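You operate a simulated robot arm through the tools that you are given. There is no shell and no other tool. Be economical: measure what you need, move in short steps, check, and stop when the job is done.

Carry out the task below with a simulated robot arm. There is one attempt and no reset: what you move stays moved.

TASK
Put the clear jar that says "feet" from the top of the small-work bench on the black tray there and the clear jar marked "clips" on top of the black mesh loupe.
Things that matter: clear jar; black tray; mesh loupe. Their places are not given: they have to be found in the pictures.

It is judged by the outcome, as a careful person would: the job done as asked, and still so three seconds after it is handed in. It fails if anything else is knocked over, pushed out of place, dropped, spilled or broken.

THE ROBOT
A 7-joint arm with a two-finger parallel gripper, fixed in place. Base frame: the origin is at the foot of the arm, x ahead of it, y to its left, z up; the work surface is at about z = 0.8. Lengths are in m, angles in degrees, forces in N, time in s.
With the tool pointing down near the work surface it reaches from about 0.24 to 0.68 m from the base axis. Its first joint turns from -66.0 to 66.0 degrees. Payload 2.4 kg.
Tool frame: the origin (TCP) lies between the finger pads and is the grasp point; the fingertips stand 0.03 m ahead of it; z points along the fingers, y is the line along which they close. The gripper opens to 0.094 m. The fingers are 0.028 m wide and 0.01 m thick; the gripper's body (0.05 by 0.096 m) begins 0.055 m behind the TCP.
Orientation is that of the tool frame in the base frame, as a unit quaternion [w, x, y, z]. With the fingers straight down and closing along the base's y, the tool's x points along the base's -x, its y along +y and its z along -z.

THE INTERFACE
- The arm moves only by the tool step_arm. Its argument "plan" is a list of rows, each a list of 3 entries, a list of its own where there are three numbers: the shift along the tool's x, y, z in units of 500 mm (1.0 is 500 mm), then the turn about the tool's z in units of 180 degrees (1.0 is 180 degrees), then the finger opening in cm, from 0 to 9.4. In form: [[[dx, dy, dz], twist, gripper], ...]. A call has 1 to 8 rows; each row is the pose to reach, as a shift and turn from the pose commanded when the call began, along the tool's axes at that moment. A call with a number of a shift or a turn outside -1 to 1 is refused whole. A row lasts 0.2 s, in which the tool goes at most 0.05 m and 8.6 degrees; a call with a longer step from one row to the next is refused whole, and so is a gripper value outside its range. A pose out of reach is approached as far as the arm can. The call stops where the force on the tool passes 40 N (or 10 N more than at its start, if that is more) or the arm is blocked; 0.2 s more then pass. The fingers move at their own pace (about 0.153 m/s each) and stop on an object; they squeeze with about 33 N. The grip force told is the motor's: it shows also when the fingers shut on nothing. Time passes only in rows, and 0.2 s behind the last, so rows that repeat a pose let the fingers close. It gives the time, the measured TCP pose, the force on the tool (base axes), the opening and the grip force at its end, in the units of the frame above (readings bear some noise), and new pictures: "show" is both (left out), scene, wrist or none.
- Cameras (640 x 400 px; columns grow to the right, rows downward): "scene" is fixed at [0.0201, 0.4638, 1.4605]; the picture's right is [-0.85, -0.52, 0.00], its down [-0.28, 0.46, -0.84] and it looks along [0.44, -0.72, -0.54] (base axes); focal length 360 px, centre (320, 200). "wrist" rides on the gripper at [-0.037, 0, -0.058] in the tool frame; the picture's right is [0.00, -1.00, 0.00], its down [0.97, 0.00, -0.24] and it looks along [0.24, 0.00, 0.97] (tool axes); focal length 218 px, centre (320, 200).
- point_at(camera, pixels): for up to 12 pixels [column, row] of the newest picture of that camera ("zoom" is the newest enlarged one), the place [x, y, z] in the base frame of the surface seen there, good to about 0.002 m, but the place of the scene camera against the robot may be out by one fixed shift of up to 0.018 m in any direction. No time passes.
- zoom(camera, box): a new picture of the part [left, top, right, bottom] of that camera's present view, enlarged. No time passes.
- sign_off(): hands the job in; it is judged then, once.

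Work in short steps. Measure before you move; look again where a grasp or a placing could have gone wrong, and mend it. You have 60 turns and 120 pictures in all, the two below and enlarged ones among them. Open the gripper and draw the arm clear of the work before you hand the job in, unless the task says otherwise; then end with one line.

The tools are called after ">>>" as name(argument=value, ...) on one line, values as JSON. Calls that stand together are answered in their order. step_arm: Moves the arm, as the interface text tells. Its arguments: {"type":"object","properties":{"plan":{"type":"array","items":{"type":"array"}},"show":{"type":"string","enum":["both","scene","wrist","none"]}},"required":["plan"]} The other tools are called the same way: point_at (camera, pixels) gives the place of the surface under pixels of a picture; zoom (camera, box) takes an enlarged picture of a part of a camera's view; sign_off () hands the job in.

At the start:

```text
clock: 0.0
tool_pos: [0.2967, -0.1149, 1.1033]
orientation: [0.0, 0.0, 1.0, -0.001]
force: [0.0, -0.4, -0.4]
gripper_width: 0.0942
grasp_force: 0.1
```

scene: 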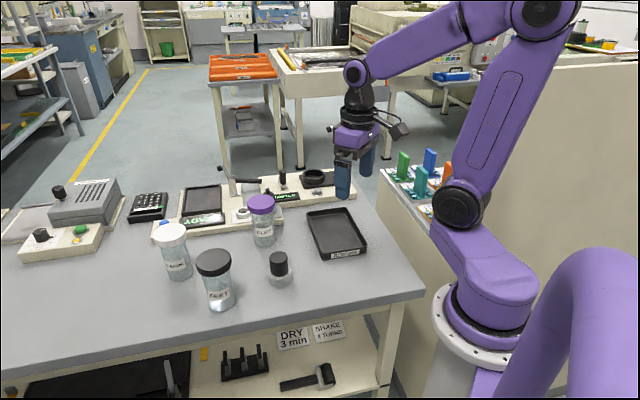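
wrist: 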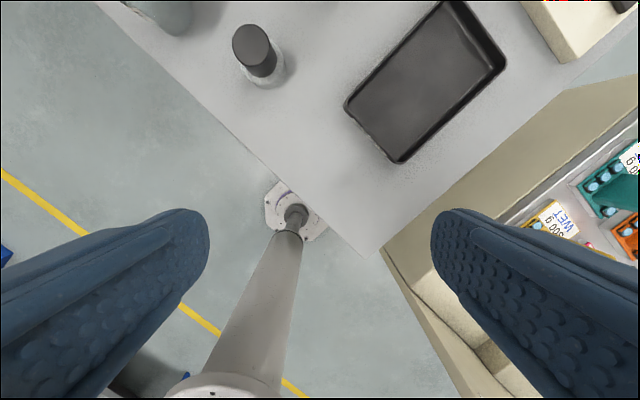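

I zoom in on the bench to read the jar labels and identify the loupe and tray.

>>> zoom(camera="scene", box=[140, 180, 300, 320])

>>> zoom(camera="scene", box=[170, 150, 380, 270])

>>> zoom(camera="scene", box=[0, 160, 200, 270])

```text
2.86 times, centred on (220, 250) of scene
```

zoom: 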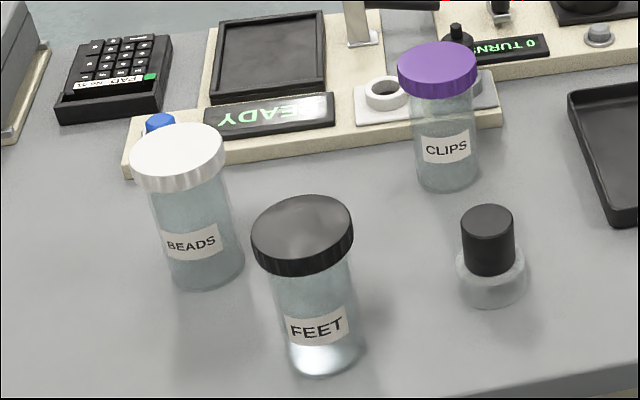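

```text
3.05 times, centred on (275, 210) of scene
```

zoom: 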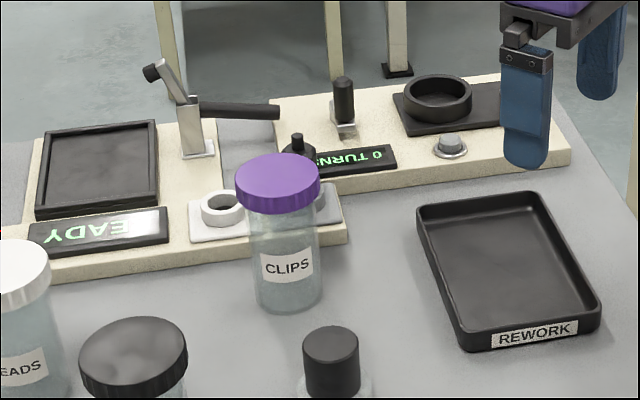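

```text
3.20 times, centred on (100, 215) of scene
```

zoom: 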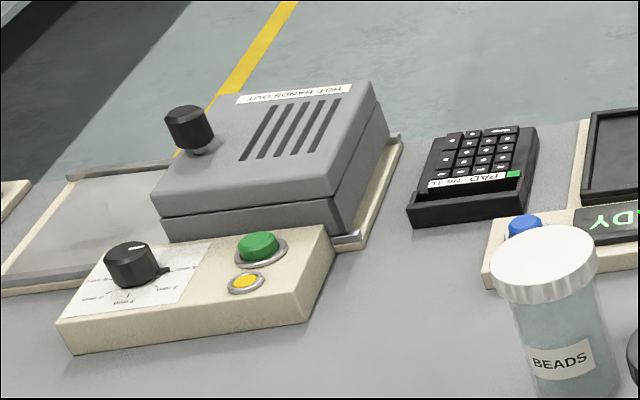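

The jars are legible: CLIPS has the purple lid and FEET the black lid. The black-barrelled, clear-skirted item at (278,268) looks like the loupe, so I'll zoom in on it and measure everything.

>>> zoom(camera="scene", box=[246, 240, 310, 296])

>>> point_at(camera="scene", pixels=[[278, 256], [271, 259], [287, 258], [279, 274], [262, 203], [263, 214], [213, 262], [215, 275], [173, 232], [280, 286], [264, 246], [221, 309]])

>>> point_at(camera="scene", pixels=[[333, 230], [345, 245], [320, 215], [310, 213], [346, 209], [322, 259], [365, 247], [250, 204], [275, 204], [197, 264], [230, 264], [270, 300]])

>>> zoom(camera="scene", box=[260, 150, 360, 215])

```text
7.14 times, centred on (278, 268) of scene
```

zoom: 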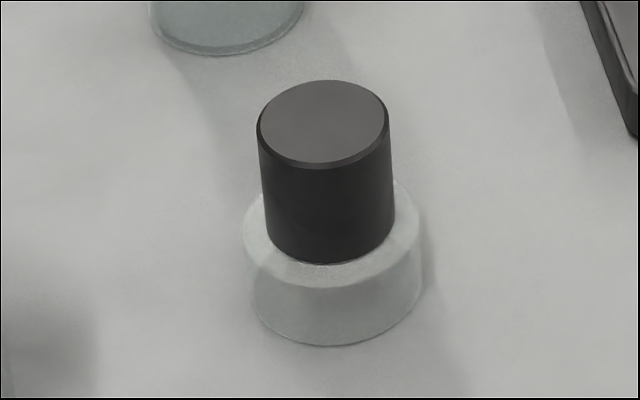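

```text
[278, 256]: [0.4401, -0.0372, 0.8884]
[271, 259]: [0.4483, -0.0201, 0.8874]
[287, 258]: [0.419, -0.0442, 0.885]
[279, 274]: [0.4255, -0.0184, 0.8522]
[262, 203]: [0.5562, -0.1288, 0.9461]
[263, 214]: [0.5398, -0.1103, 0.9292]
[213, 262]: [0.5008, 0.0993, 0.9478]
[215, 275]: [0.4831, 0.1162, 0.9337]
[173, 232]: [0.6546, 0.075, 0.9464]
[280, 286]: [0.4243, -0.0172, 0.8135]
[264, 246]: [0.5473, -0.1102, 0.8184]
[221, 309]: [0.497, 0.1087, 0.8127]
```

```text
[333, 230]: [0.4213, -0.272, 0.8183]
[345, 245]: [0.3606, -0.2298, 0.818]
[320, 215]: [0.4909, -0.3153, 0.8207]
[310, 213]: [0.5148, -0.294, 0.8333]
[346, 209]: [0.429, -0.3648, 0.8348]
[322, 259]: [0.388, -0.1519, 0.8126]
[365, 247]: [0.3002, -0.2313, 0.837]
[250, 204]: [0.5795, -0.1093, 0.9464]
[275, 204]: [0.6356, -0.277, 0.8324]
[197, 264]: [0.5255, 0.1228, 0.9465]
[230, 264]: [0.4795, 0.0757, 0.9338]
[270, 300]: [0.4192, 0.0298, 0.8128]
```

```text
6.15 times, centred on (310, 182) of scene
```

zoom: 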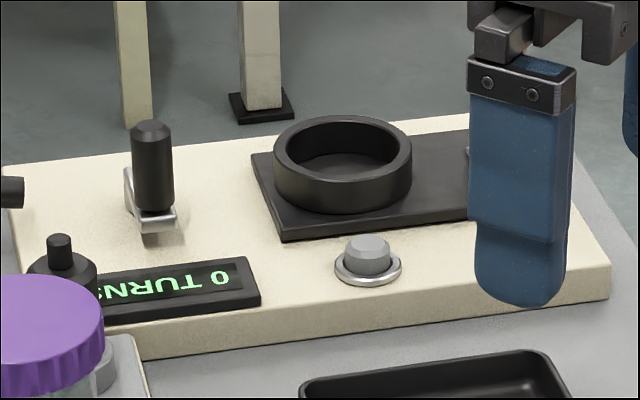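

FEET is at about (0.48, 0.10) with its top at 0.947, CLIPS at about (0.55, -0.12), the loupe at about (0.435, -0.03) with its top at 0.888, and the tray centre at about (0.405, -0.26). The scene camera may be shifted, so I move above the jars to get accurate wrist measurements.

>>> step_arm(plan=[[[-0.07, 0.05, 0], 0, 9.4], [[-0.14, 0.11, 0], 0, 9.4], [[-0.21, 0.17, 0], 0, 9.4], [[-0.26, 0.23, 0], 0, 9.4], [[-0.26, 0.23, 0], 0, 9.4]])

```text
clock: 1.2
tool_pos: [0.4268, 0.0011, 1.1038]
orientation: [0.0, 0.0, 1.0, 0.0]
force: [0.0, -0.7, -0.1]
gripper_width: 0.0939
grasp_force: 0.0
```

scene: 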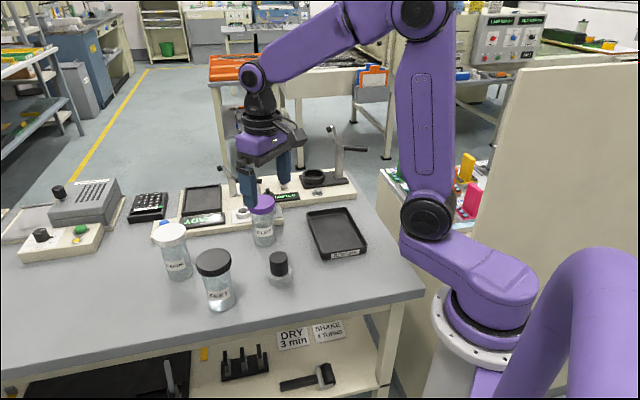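
wrist: 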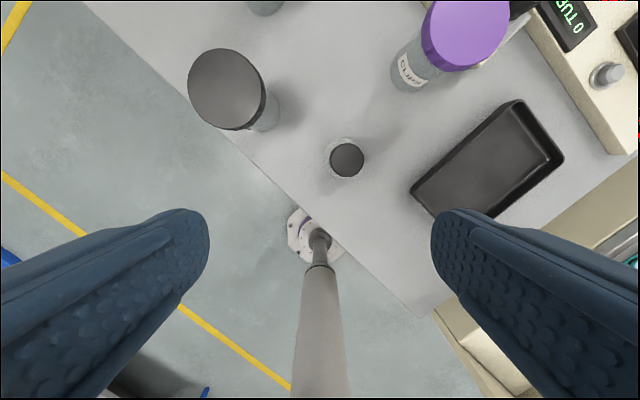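

The wrist view shows the FEET lid at (225,88), the loupe at (347,160), the CLIPS lid at (465,33) and the tray. I measure these, plus the lever near (337,150) in the scene view.

>>> point_at(camera="wrist", pixels=[[189, 88], [262, 80], [225, 50], [228, 126], [331, 160], [363, 160], [347, 144], [347, 176], [425, 30], [507, 22], [456, 68], [473, 40]])

>>> point_at(camera="wrist", pixels=[[412, 191], [430, 215], [563, 158], [516, 101], [485, 165], [500, 150], [470, 180], [350, 110], [452, 190], [523, 127]])

>>> point_at(camera="scene", pixels=[[331, 129], [362, 149], [340, 178], [278, 256], [262, 203], [213, 262]])

>>> zoom(camera="scene", box=[200, 110, 390, 230])

```text
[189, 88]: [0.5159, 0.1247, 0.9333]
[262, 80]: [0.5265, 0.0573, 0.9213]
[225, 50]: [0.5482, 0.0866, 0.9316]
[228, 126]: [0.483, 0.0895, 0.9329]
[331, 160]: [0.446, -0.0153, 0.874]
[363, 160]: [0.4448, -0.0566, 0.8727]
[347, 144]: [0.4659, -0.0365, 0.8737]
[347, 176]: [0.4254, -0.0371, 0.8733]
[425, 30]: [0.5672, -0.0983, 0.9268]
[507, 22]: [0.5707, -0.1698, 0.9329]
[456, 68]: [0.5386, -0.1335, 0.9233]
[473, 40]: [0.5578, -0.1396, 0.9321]
```

```text
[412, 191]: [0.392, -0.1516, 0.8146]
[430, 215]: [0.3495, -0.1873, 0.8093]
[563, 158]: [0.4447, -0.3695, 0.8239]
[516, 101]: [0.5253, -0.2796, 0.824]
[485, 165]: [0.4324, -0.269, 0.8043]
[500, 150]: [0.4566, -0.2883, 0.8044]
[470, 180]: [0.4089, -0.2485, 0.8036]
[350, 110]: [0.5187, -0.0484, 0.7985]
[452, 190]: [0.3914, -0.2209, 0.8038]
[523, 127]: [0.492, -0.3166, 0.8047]
```

```text
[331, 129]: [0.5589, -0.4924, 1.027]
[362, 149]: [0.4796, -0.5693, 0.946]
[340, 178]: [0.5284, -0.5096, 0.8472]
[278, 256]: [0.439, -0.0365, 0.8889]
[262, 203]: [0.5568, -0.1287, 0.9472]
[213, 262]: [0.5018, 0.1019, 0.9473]
```

```text
3.33 times, centred on (295, 170) of scene
```

zoom: 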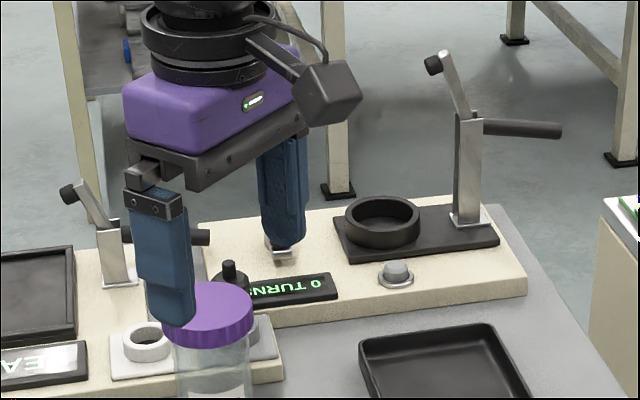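

FEET lid centre is about (0.5155, 0.089) with its top at 0.933, and the loupe is at (0.4455, -0.036) with its top at 0.8735. I move above FEET, staying clear of it, and check.

>>> step_arm(plan=[[[-0.06, 0.06, 0], 0, 9.4], [[-0.12, 0.12, 0], 0, 9.4], [[-0.1775, 0.176, 0], 0, 9.4], [[-0.1775, 0.176, 0.09], 0, 9.4], [[-0.1775, 0.176, 0.16], 0, 9.4], [[-0.1775, 0.176, 0.16], 0, 9.4]])

```text
clock: 2.6
tool_pos: [0.5169, 0.087, 1.0241]
orientation: [0.0, 0.001, 1.0, 0.0]
force: [0.4, -0.3, -0.4]
gripper_width: 0.0939
grasp_force: 0.1
```

scene: 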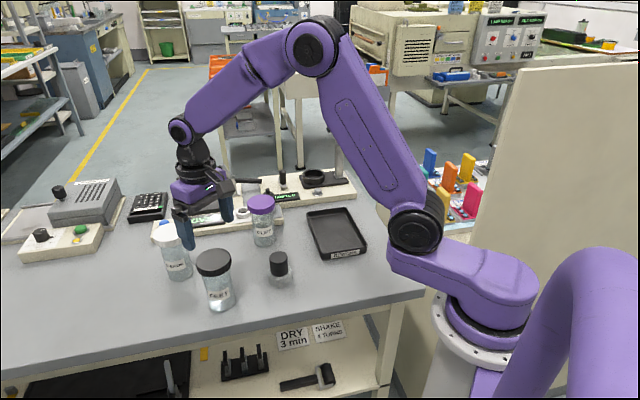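
wrist: 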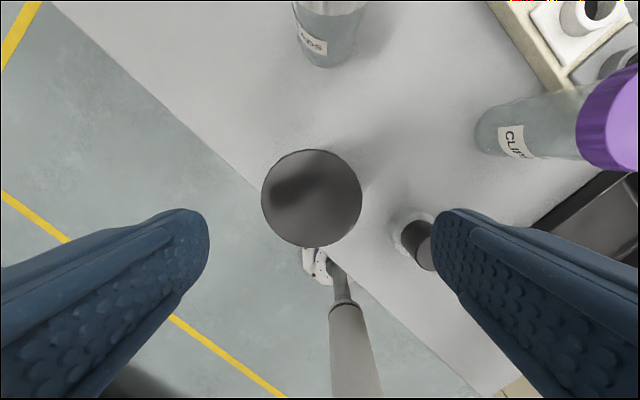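

The lid is centred near (312,198). I measure its edges to refine the position.

>>> point_at(camera="wrist", pixels=[[264, 198], [360, 198], [312, 151], [312, 244], [312, 198], [335, 66], [340, 40]])

```text
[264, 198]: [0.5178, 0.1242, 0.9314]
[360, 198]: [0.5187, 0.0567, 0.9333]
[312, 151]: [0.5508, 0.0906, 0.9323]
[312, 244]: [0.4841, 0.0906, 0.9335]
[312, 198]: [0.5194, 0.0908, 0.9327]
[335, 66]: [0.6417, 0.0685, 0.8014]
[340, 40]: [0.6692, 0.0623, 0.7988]
```

The centre is (0.518, 0.0905), so I correct by about 3 mm in y, descend to TCP z of about 0.915, and close.

>>> step_arm(plan=[[[-0.002, 0.007, 0.0], 0, 9.4], [[-0.002, 0.007, 0.08], 0, 9.4], [[-0.002, 0.007, 0.16], 0, 9.4], [[-0.002, 0.007, 0.218], 0, 9.4], [[-0.002, 0.007, 0.218], 0, 9.4], [[-0.002, 0.007, 0.218], 0, 5], [[-0.002, 0.007, 0.218], 0, 5]])

```text
clock: 4.2
tool_pos: [0.5155, 0.0883, 0.9138]
orientation: [0.0, -0.001, 1.0, 0.0]
force: [0.6, 0.9, -0.5]
gripper_width: 0.0733
grasp_force: 32.7
```

scene: 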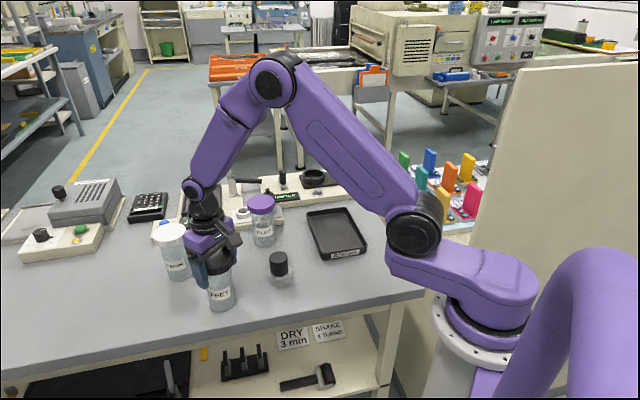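
wrist: 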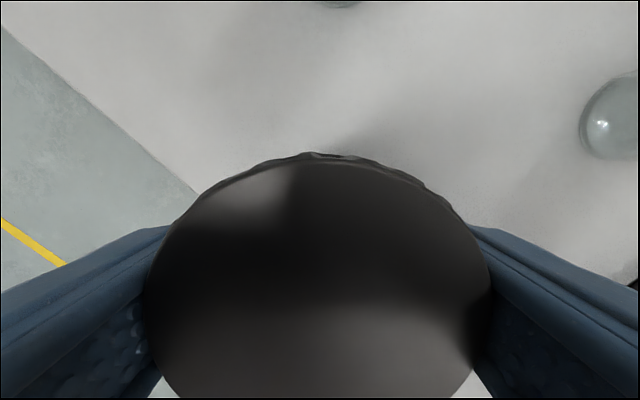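

FEET is gripped (opening 0.073, 33 N). I lift it straight up 0.16 m.

>>> step_arm(plan=[[[0, 0, -0.04], 0, 5], [[0, 0, -0.12], 0, 5], [[0, 0, -0.2], 0, 5], [[0, 0, -0.28], 0, 5], [[0, 0, -0.32], 0, 5]])

```text
clock: 5.4
tool_pos: [0.5143, 0.0914, 1.0753]
orientation: [0.0, 0.0, 1.0, 0.0]
force: [-0.2, 0.1, -0.6]
gripper_width: 0.0731
grasp_force: 32.7
```

scene: 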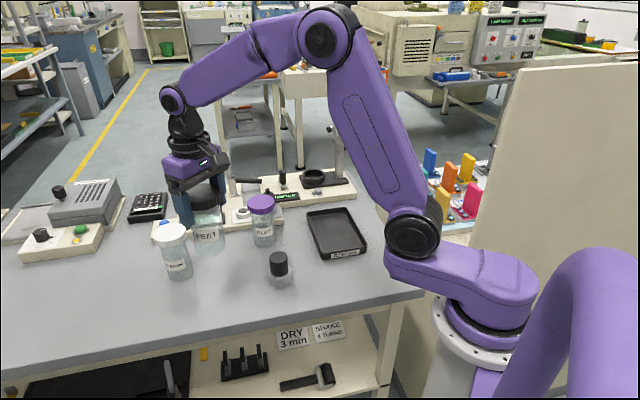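
wrist: 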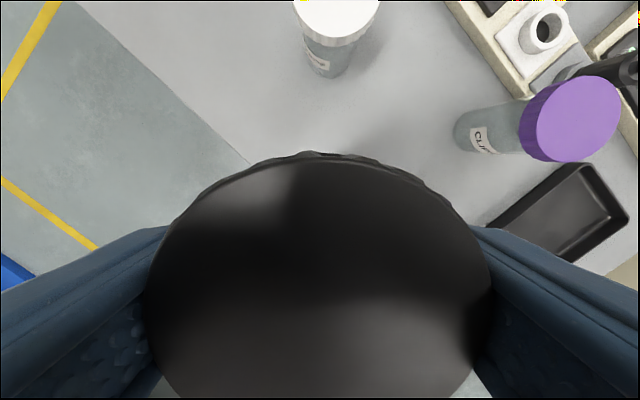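

The jar is held and clear of everything. I carry it over the tray centre (0.418, -0.26).

>>> point_at(camera="wrist", pixels=[[537, 118], [619, 115], [580, 80], [572, 158], [577, 120]])

>>> step_arm(plan=[[[0.024, -0.088, 0], 0, 5], [[0.049, -0.176, 0], 0, 5], [[0.074, -0.264, 0], 0, 5], [[0.098, -0.352, 0], 0, 5], [[0.123, -0.44, 0], 0, 5], [[0.148, -0.528, 0], 0, 5], [[0.172, -0.616, 0], 0, 5], [[0.197, -0.704, 0], 0, 5]])

```text
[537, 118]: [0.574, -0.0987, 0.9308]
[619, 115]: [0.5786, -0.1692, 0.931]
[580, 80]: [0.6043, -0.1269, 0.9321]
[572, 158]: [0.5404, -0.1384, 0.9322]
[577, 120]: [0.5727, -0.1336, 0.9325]
```

```text
clock: 7.2
tool_pos: [0.414, -0.263, 1.0746]
orientation: [0.0, 0.0, 1.0, 0.0]
force: [-0.1, 0.5, -2.3]
gripper_width: 0.0733
grasp_force: 33.2
```

scene: 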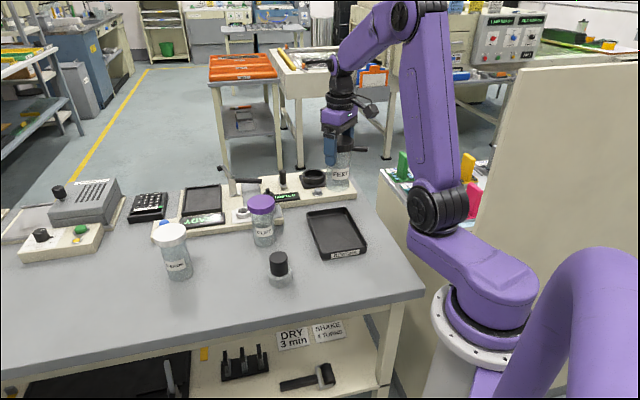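
wrist: 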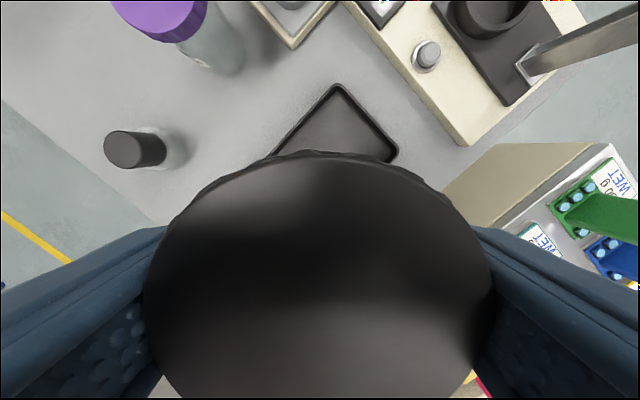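

I descend to about 10 mm above the tray floor and look.

>>> step_arm(plan=[[[0, 0, 0.08], 0, 5], [[0, 0, 0.16], 0, 5], [[0, 0, 0.23], 0, 5], [[0, 0, 0.28], 0, 5], [[0, 0, 0.29], 0, 5]])

>>> zoom(camera="scene", box=[270, 140, 400, 280])

```text
clock: 8.4
tool_pos: [0.4158, -0.2601, 0.9291]
orientation: [0.0, 0.0, 1.0, 0.0]
force: [0.3, -0.4, -1.7]
gripper_width: 0.0733
grasp_force: 33.0
```

scene: 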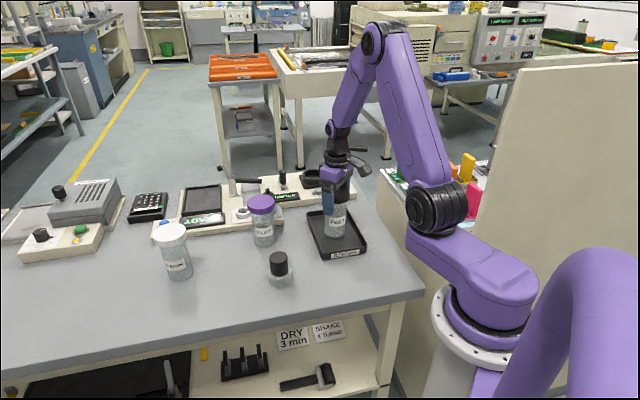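
wrist: 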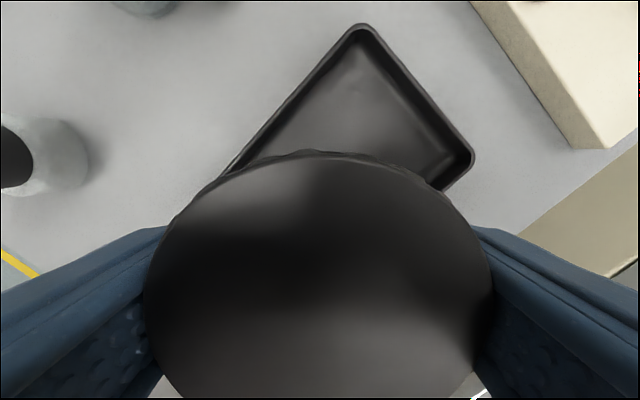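

```text
2.86 times, centred on (335, 210) of scene
```

zoom: 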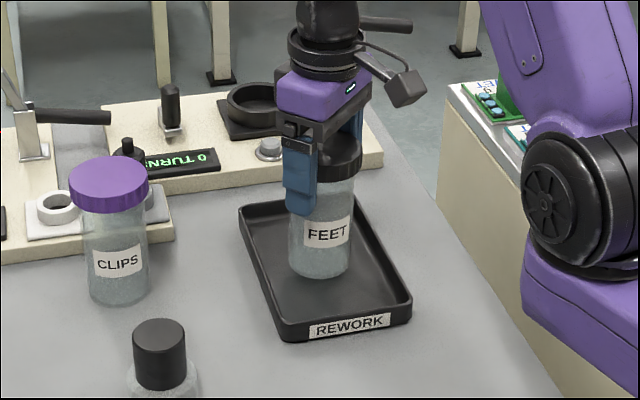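

The jar is centred over the tray. I lower the last bit slowly and watch for contact.

>>> step_arm(plan=[[[0, 0, 0.008], 0, 5], [[0, 0, 0.014], 0, 5], [[0, 0, 0.018], 0, 5], [[0, 0, 0.019], 0, 5]], show="none")

>>> zoom(camera="scene", box=[300, 180, 380, 270])

```text
clock: 9.4
tool_pos: [0.4165, -0.259, 0.9192]
orientation: [0.0, 0.001, 1.0, 0.0]
force: [0.1, -0.5, -1.9]
gripper_width: 0.0732
grasp_force: 33.2
```

```text
4.44 times, centred on (340, 225) of scene
```

zoom: 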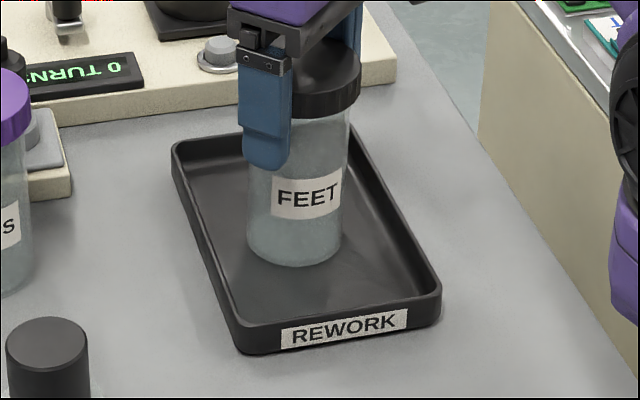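

There is no contact yet (force still -1.9). I lower it in small increments.

>>> step_arm(plan=[[[0, 0, 0.002], 0, 5], [[0, 0, 0.003], 0, 5]], show="none")

```text
clock: 10.0
tool_pos: [0.4167, -0.2589, 0.9184]
orientation: [0.001, 0.0, 1.0, 0.0]
force: [-0.3, -0.7, -1.0]
gripper_width: 0.0732
grasp_force: 32.8
```

>>> step_arm(plan=[[[0, 0, 0.001], 0, 5], [[0, 0, 0.002], 0, 5], [[0, 0, 0.002], 0, 5]], show="none")

```text
clock: 10.8
tool_pos: [0.4173, -0.2616, 0.9169]
orientation: [0.0, 0.0, 1.0, -0.001]
force: [0.8, 0.9, 3.7]
gripper_width: 0.073
grasp_force: 32.8
```

The force has turned to +3.7 N, so the jar is resting on the tray. I open and rise.

>>> step_arm(plan=[[[0, 0, 0], 0, 7.8], [[0, 0, 0], 0, 9.4], [[0, 0, 0], 0, 9.4], [[0, 0, -0.08], 0, 9.4], [[0, 0, -0.17], 0, 9.4], [[0, 0, -0.26], 0, 9.4], [[0, 0, -0.32], 0, 9.4]])

```text
clock: 12.4
tool_pos: [0.4191, -0.2579, 1.0771]
orientation: [0.0, 0.0, 1.0, 0.0]
force: [-0.1, -0.3, -0.3]
gripper_width: 0.0941
grasp_force: 0.1
```

scene: 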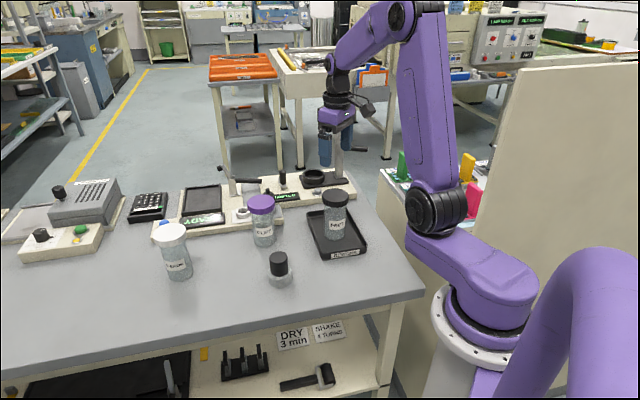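
wrist: 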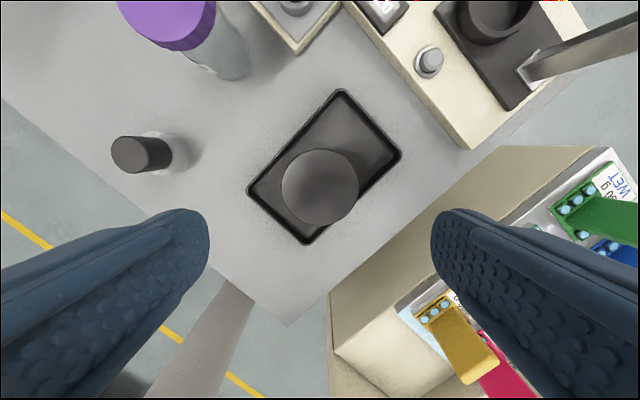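

FEET stands in the tray. I move above CLIPS (0.5725, -0.134) and check.

>>> step_arm(plan=[[[-0.062, 0.051, 0], 0, 9.4], [[-0.124, 0.101, 0], 0, 9.4], [[-0.186, 0.152, 0], 0, 9.4], [[-0.248, 0.203, 0], 0, 9.4], [[-0.309, 0.253, 0], 0, 9.4], [[-0.309, 0.253, 0.05], 0, 9.4], [[-0.309, 0.253, 0.1], 0, 9.4], [[-0.309, 0.253, 0.1], 0, 9.4]])

```text
clock: 14.2
tool_pos: [0.572, -0.135, 1.0249]
orientation: [0.0, 0.001, 1.0, -0.001]
force: [0.4, 0.1, -0.3]
gripper_width: 0.094
grasp_force: 0.0
```

scene: 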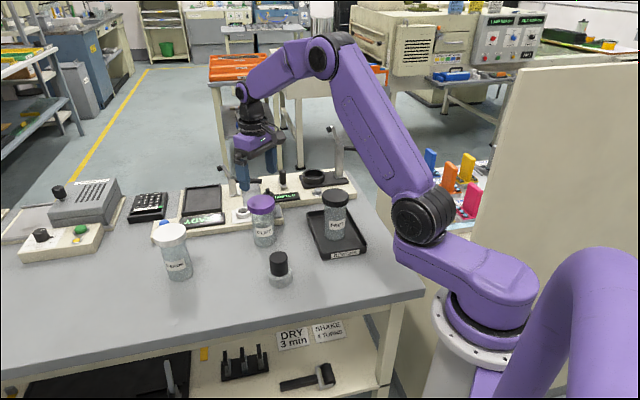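
wrist: 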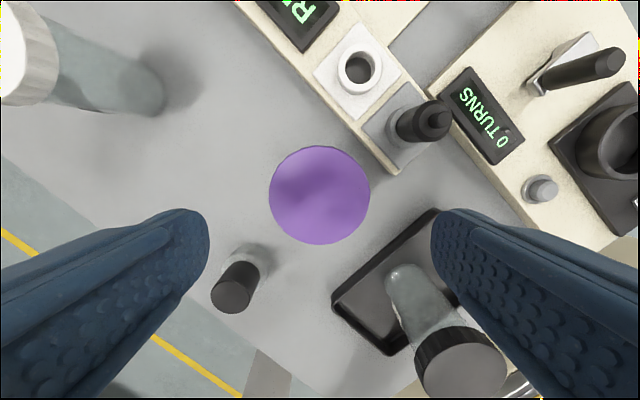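

>>> point_at(camera="wrist", pixels=[[270, 195], [370, 195], [320, 147], [320, 243], [320, 195], [430, 118], [400, 172], [232, 290], [217, 288], [232, 312], [252, 258]])

```text
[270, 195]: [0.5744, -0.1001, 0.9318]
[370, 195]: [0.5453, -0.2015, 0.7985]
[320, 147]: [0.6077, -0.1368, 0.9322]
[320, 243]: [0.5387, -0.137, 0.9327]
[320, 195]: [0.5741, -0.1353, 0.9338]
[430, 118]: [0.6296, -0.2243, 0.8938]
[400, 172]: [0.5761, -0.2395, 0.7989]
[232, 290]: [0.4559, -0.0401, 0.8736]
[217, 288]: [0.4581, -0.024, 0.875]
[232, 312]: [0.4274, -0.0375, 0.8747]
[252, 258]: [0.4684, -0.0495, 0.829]
```

The CLIPS centre is (0.5735, -0.1346), and the knob at (0.63, -0.224) is clear of the fingers. I descend and close.

>>> step_arm(plan=[[[-0.002, -0.001, 0.0], 0, 9.4], [[-0.002, -0.001, 0.08], 0, 9.4], [[-0.002, -0.001, 0.16], 0, 9.4], [[-0.002, -0.001, 0.223], 0, 9.4], [[-0.002, -0.001, 0.223], 0, 9.4], [[-0.002, -0.001, 0.223], 0, 5], [[-0.002, -0.001, 0.223], 0, 5]])

```text
clock: 15.8
tool_pos: [0.5721, -0.136, 0.9162]
orientation: [0.0, 0.0, 1.0, 0.0]
force: [-0.1, 0.4, 0.4]
gripper_width: 0.0732
grasp_force: 33.5
```

scene: 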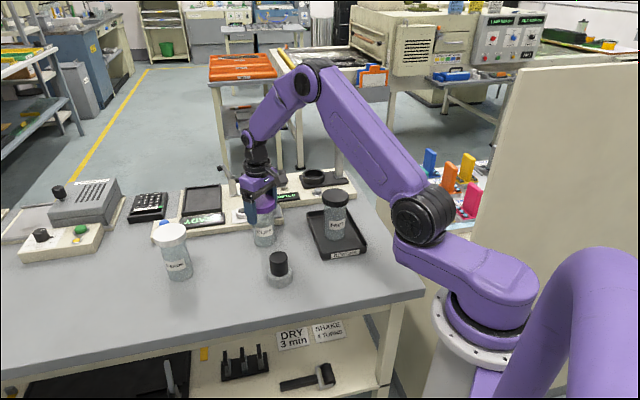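
wrist: 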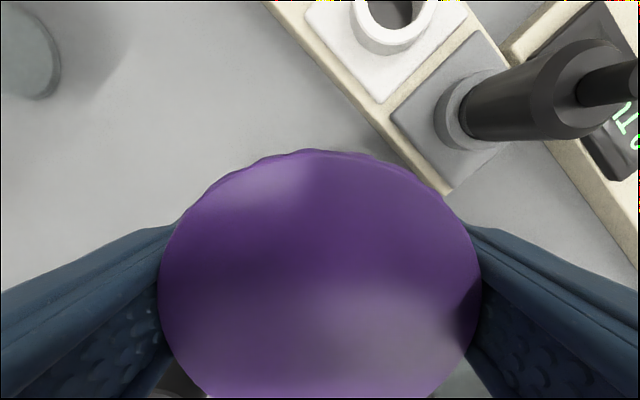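

CLIPS is gripped. I lift it 0.16 m and carry it over the loupe centre (0.4455, -0.036).

>>> step_arm(plan=[[[0, 0, -0.04], 0, 5], [[0, 0, -0.12], 0, 5], [[0, 0, -0.2], 0, 5], [[0, 0, -0.28], 0, 5], [[0, 0, -0.32], 0, 5]], show="wrist")

>>> step_arm(plan=[[[0.064, 0.049, 0], 0, 5], [[0.128, 0.098, 0], 0, 5], [[0.192, 0.147, 0], 0, 5], [[0.256, 0.197, 0], 0, 5], [[0.256, 0.197, 0], 0, 5], [[0.256, 0.197, 0.07], 0, 5], [[0.256, 0.197, 0.13], 0, 5], [[0.256, 0.197, 0.13], 0, 5]])

>>> zoom(camera="scene", box=[230, 180, 330, 300])

```text
clock: 17.0
tool_pos: [0.5751, -0.1368, 1.0763]
orientation: [0.001, -0.001, 1.0, 0.0]
force: [-0.3, -0.9, -0.6]
gripper_width: 0.0731
grasp_force: 32.9
```

wrist: 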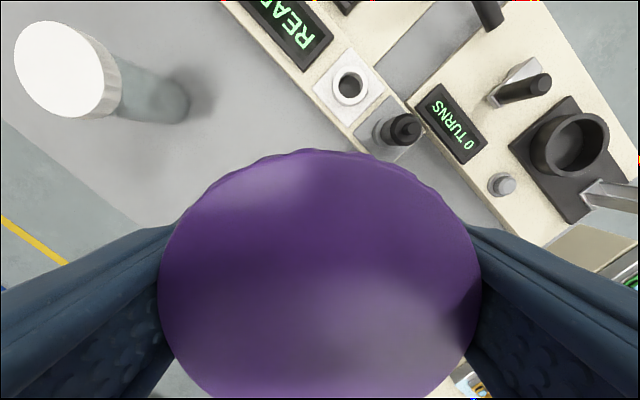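

```text
clock: 18.8
tool_pos: [0.4452, -0.0355, 1.0088]
orientation: [0.0, 0.0, 1.0, 0.0]
force: [0.1, -0.6, -1.6]
gripper_width: 0.0731
grasp_force: 33.1
```

scene: 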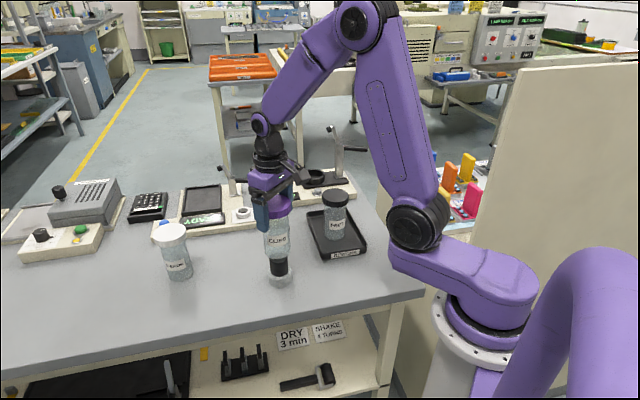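
wrist: 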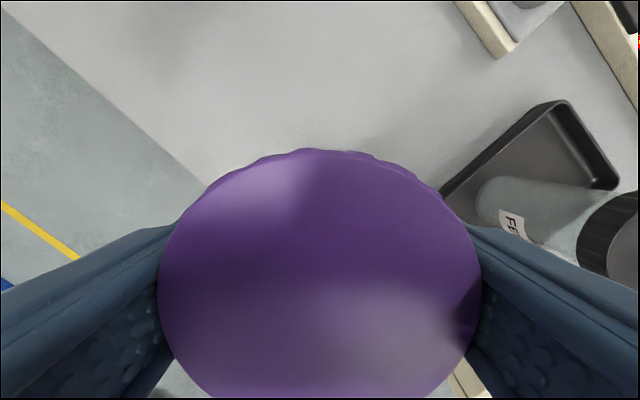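

```text
3.33 times, centred on (280, 240) of scene
```

zoom: 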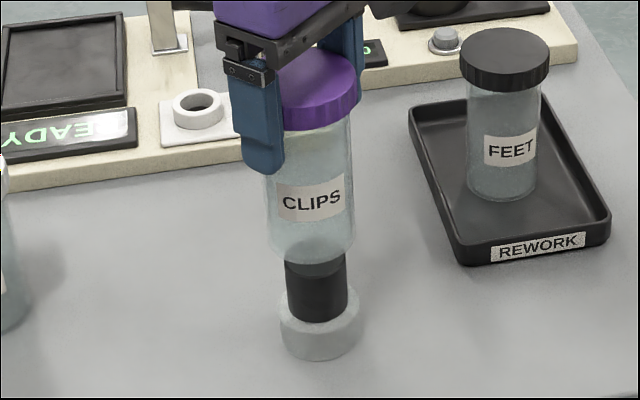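

The jar is above the loupe with a gap of about 18 mm. I lower it to about 3 mm and check the alignment.

>>> step_arm(plan=[[[0, 0, 0.015], 0, 5], [[0, 0, 0.028], 0, 5], [[0, 0, 0.034], 0, 5], [[0, 0, 0.034], 0, 5]], show="none")

>>> zoom(camera="scene", box=[250, 235, 310, 295])

```text
clock: 19.8
tool_pos: [0.4439, -0.036, 0.9948]
orientation: [-0.001, 0.0, 1.0, 0.0]
force: [-0.2, -0.6, -0.8]
gripper_width: 0.073
grasp_force: 33.1
```

```text
6.67 times, centred on (280, 265) of scene
```

zoom: 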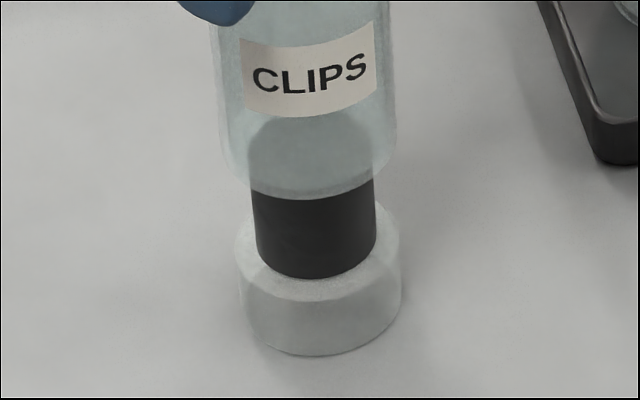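

The alignment is good: the jar bottom spans 224–395 and the loupe top 248–374, so they are concentric within about 1 mm. I lower in 0.5–1 mm increments until contact.

>>> step_arm(plan=[[[0, 0, 0.002], 0, 5], [[0, 0, 0.004], 0, 5], [[0, 0, 0.005], 0, 5]], show="none")

```text
clock: 20.6
tool_pos: [0.4445, -0.036, 0.991]
orientation: [0.001, 0.0, 1.0, 0.0]
force: [-0.4, 0.2, 4.8]
gripper_width: 0.0732
grasp_force: 32.3
```

Contact at +4.8 N. I check closely, then release gently.

>>> step_arm(plan=[[[0, 0, -0.0005], 0, 7.2], [[0, 0, -0.0005], 0, 7.6], [[0, 0, -0.0005], 0, 8.2], [[0, 0, -0.0005], 0, 9.4], [[0, 0, -0.0005], 0, 9.4]], show="wrist")

>>> zoom(camera="scene", box=[230, 180, 330, 300])

```text
clock: 21.8
tool_pos: [0.4448, -0.0354, 0.9909]
orientation: [0.0, -0.001, 1.0, 0.0]
force: [0.6, -0.7, 0.4]
gripper_width: 0.0939
grasp_force: 0.0
```

wrist: 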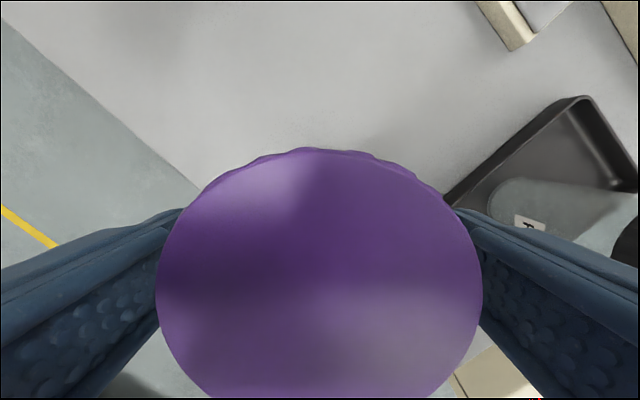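

```text
3.33 times, centred on (280, 240) of scene
```

zoom: 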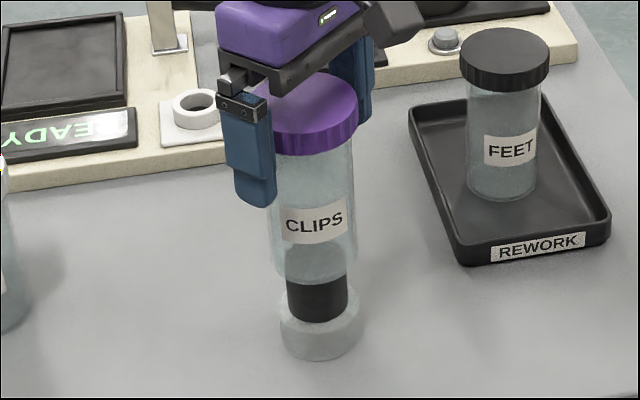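

The jar stands upright with the fingers clear on both sides. I rise straight up, clear of the lid (top at about 1.008).

>>> step_arm(plan=[[[0, 0, -0.03], 0, 9.4], [[0, 0, -0.1], 0, 9.4], [[0, 0, -0.18], 0, 9.4], [[0, 0, -0.26], 0, 9.4], [[0, 0, -0.28], 0, 9.4]])

```text
clock: 23.0
tool_pos: [0.4461, -0.0363, 1.1334]
orientation: [0.0, 0.0, 1.0, 0.0]
force: [-0.6, 0.9, 1.0]
gripper_width: 0.0939
grasp_force: 0.1
```

scene: 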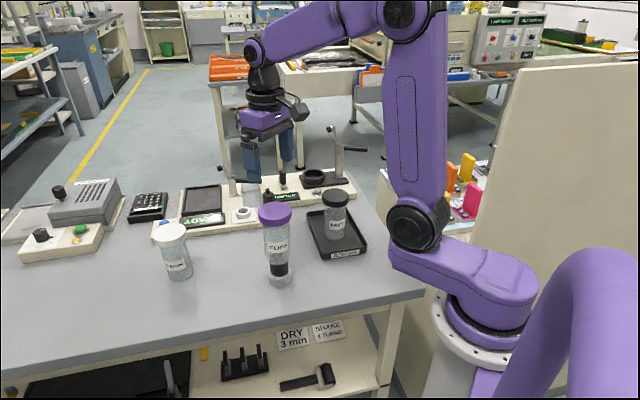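
wrist: 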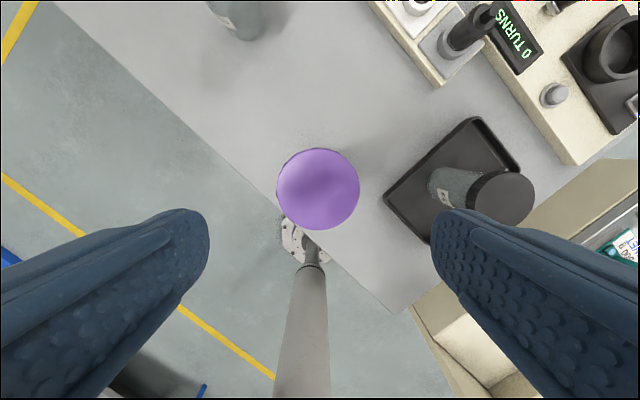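

Both jars are in place. I draw the arm back toward its start pose, clear of the work, and confirm they are stable.

>>> step_arm(plan=[[[0.06, -0.05, 0], 0, 9.4], [[0.13, -0.09, 0], 0, 9.4], [[0.2, -0.13, 0], 0, 9.4], [[0.27, -0.16, 0], 0, 9.4], [[0.27, -0.16, 0], 0, 9.4]], show="scene")

>>> zoom(camera="scene", box=[140, 170, 380, 310])

```text
clock: 24.2
tool_pos: [0.3111, -0.1165, 1.1345]
orientation: [0.001, 0.0, 1.0, -0.001]
force: [0.7, -1.1, 0.2]
gripper_width: 0.0938
grasp_force: 0.1
```

scene: 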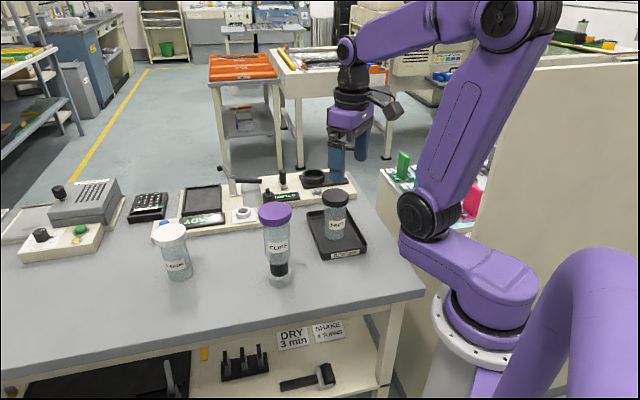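

```text
2.67 times, centred on (260, 240) of scene
```

zoom: 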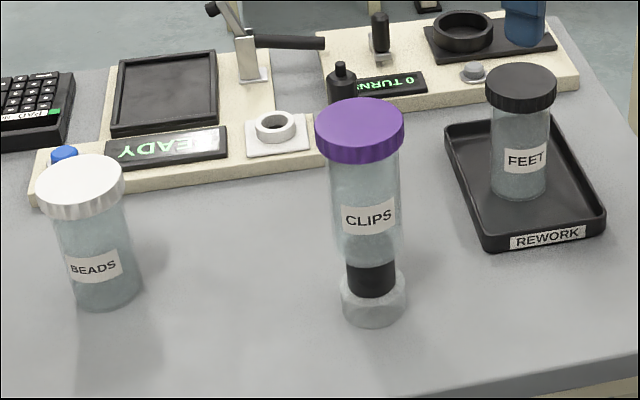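

Both jars stand upright, nothing else has moved, and the arm is clear, so I hand the job in.

>>> sign_off()

```text
The job is handed in.
```

The FEET jar is standing in the black REWORK tray, and the CLIPS jar is balanced upright on top of the black loupe; I took the loupe to be the loose black barrel with the clear base, since nothing on the bench was labelled "mesh loupe".
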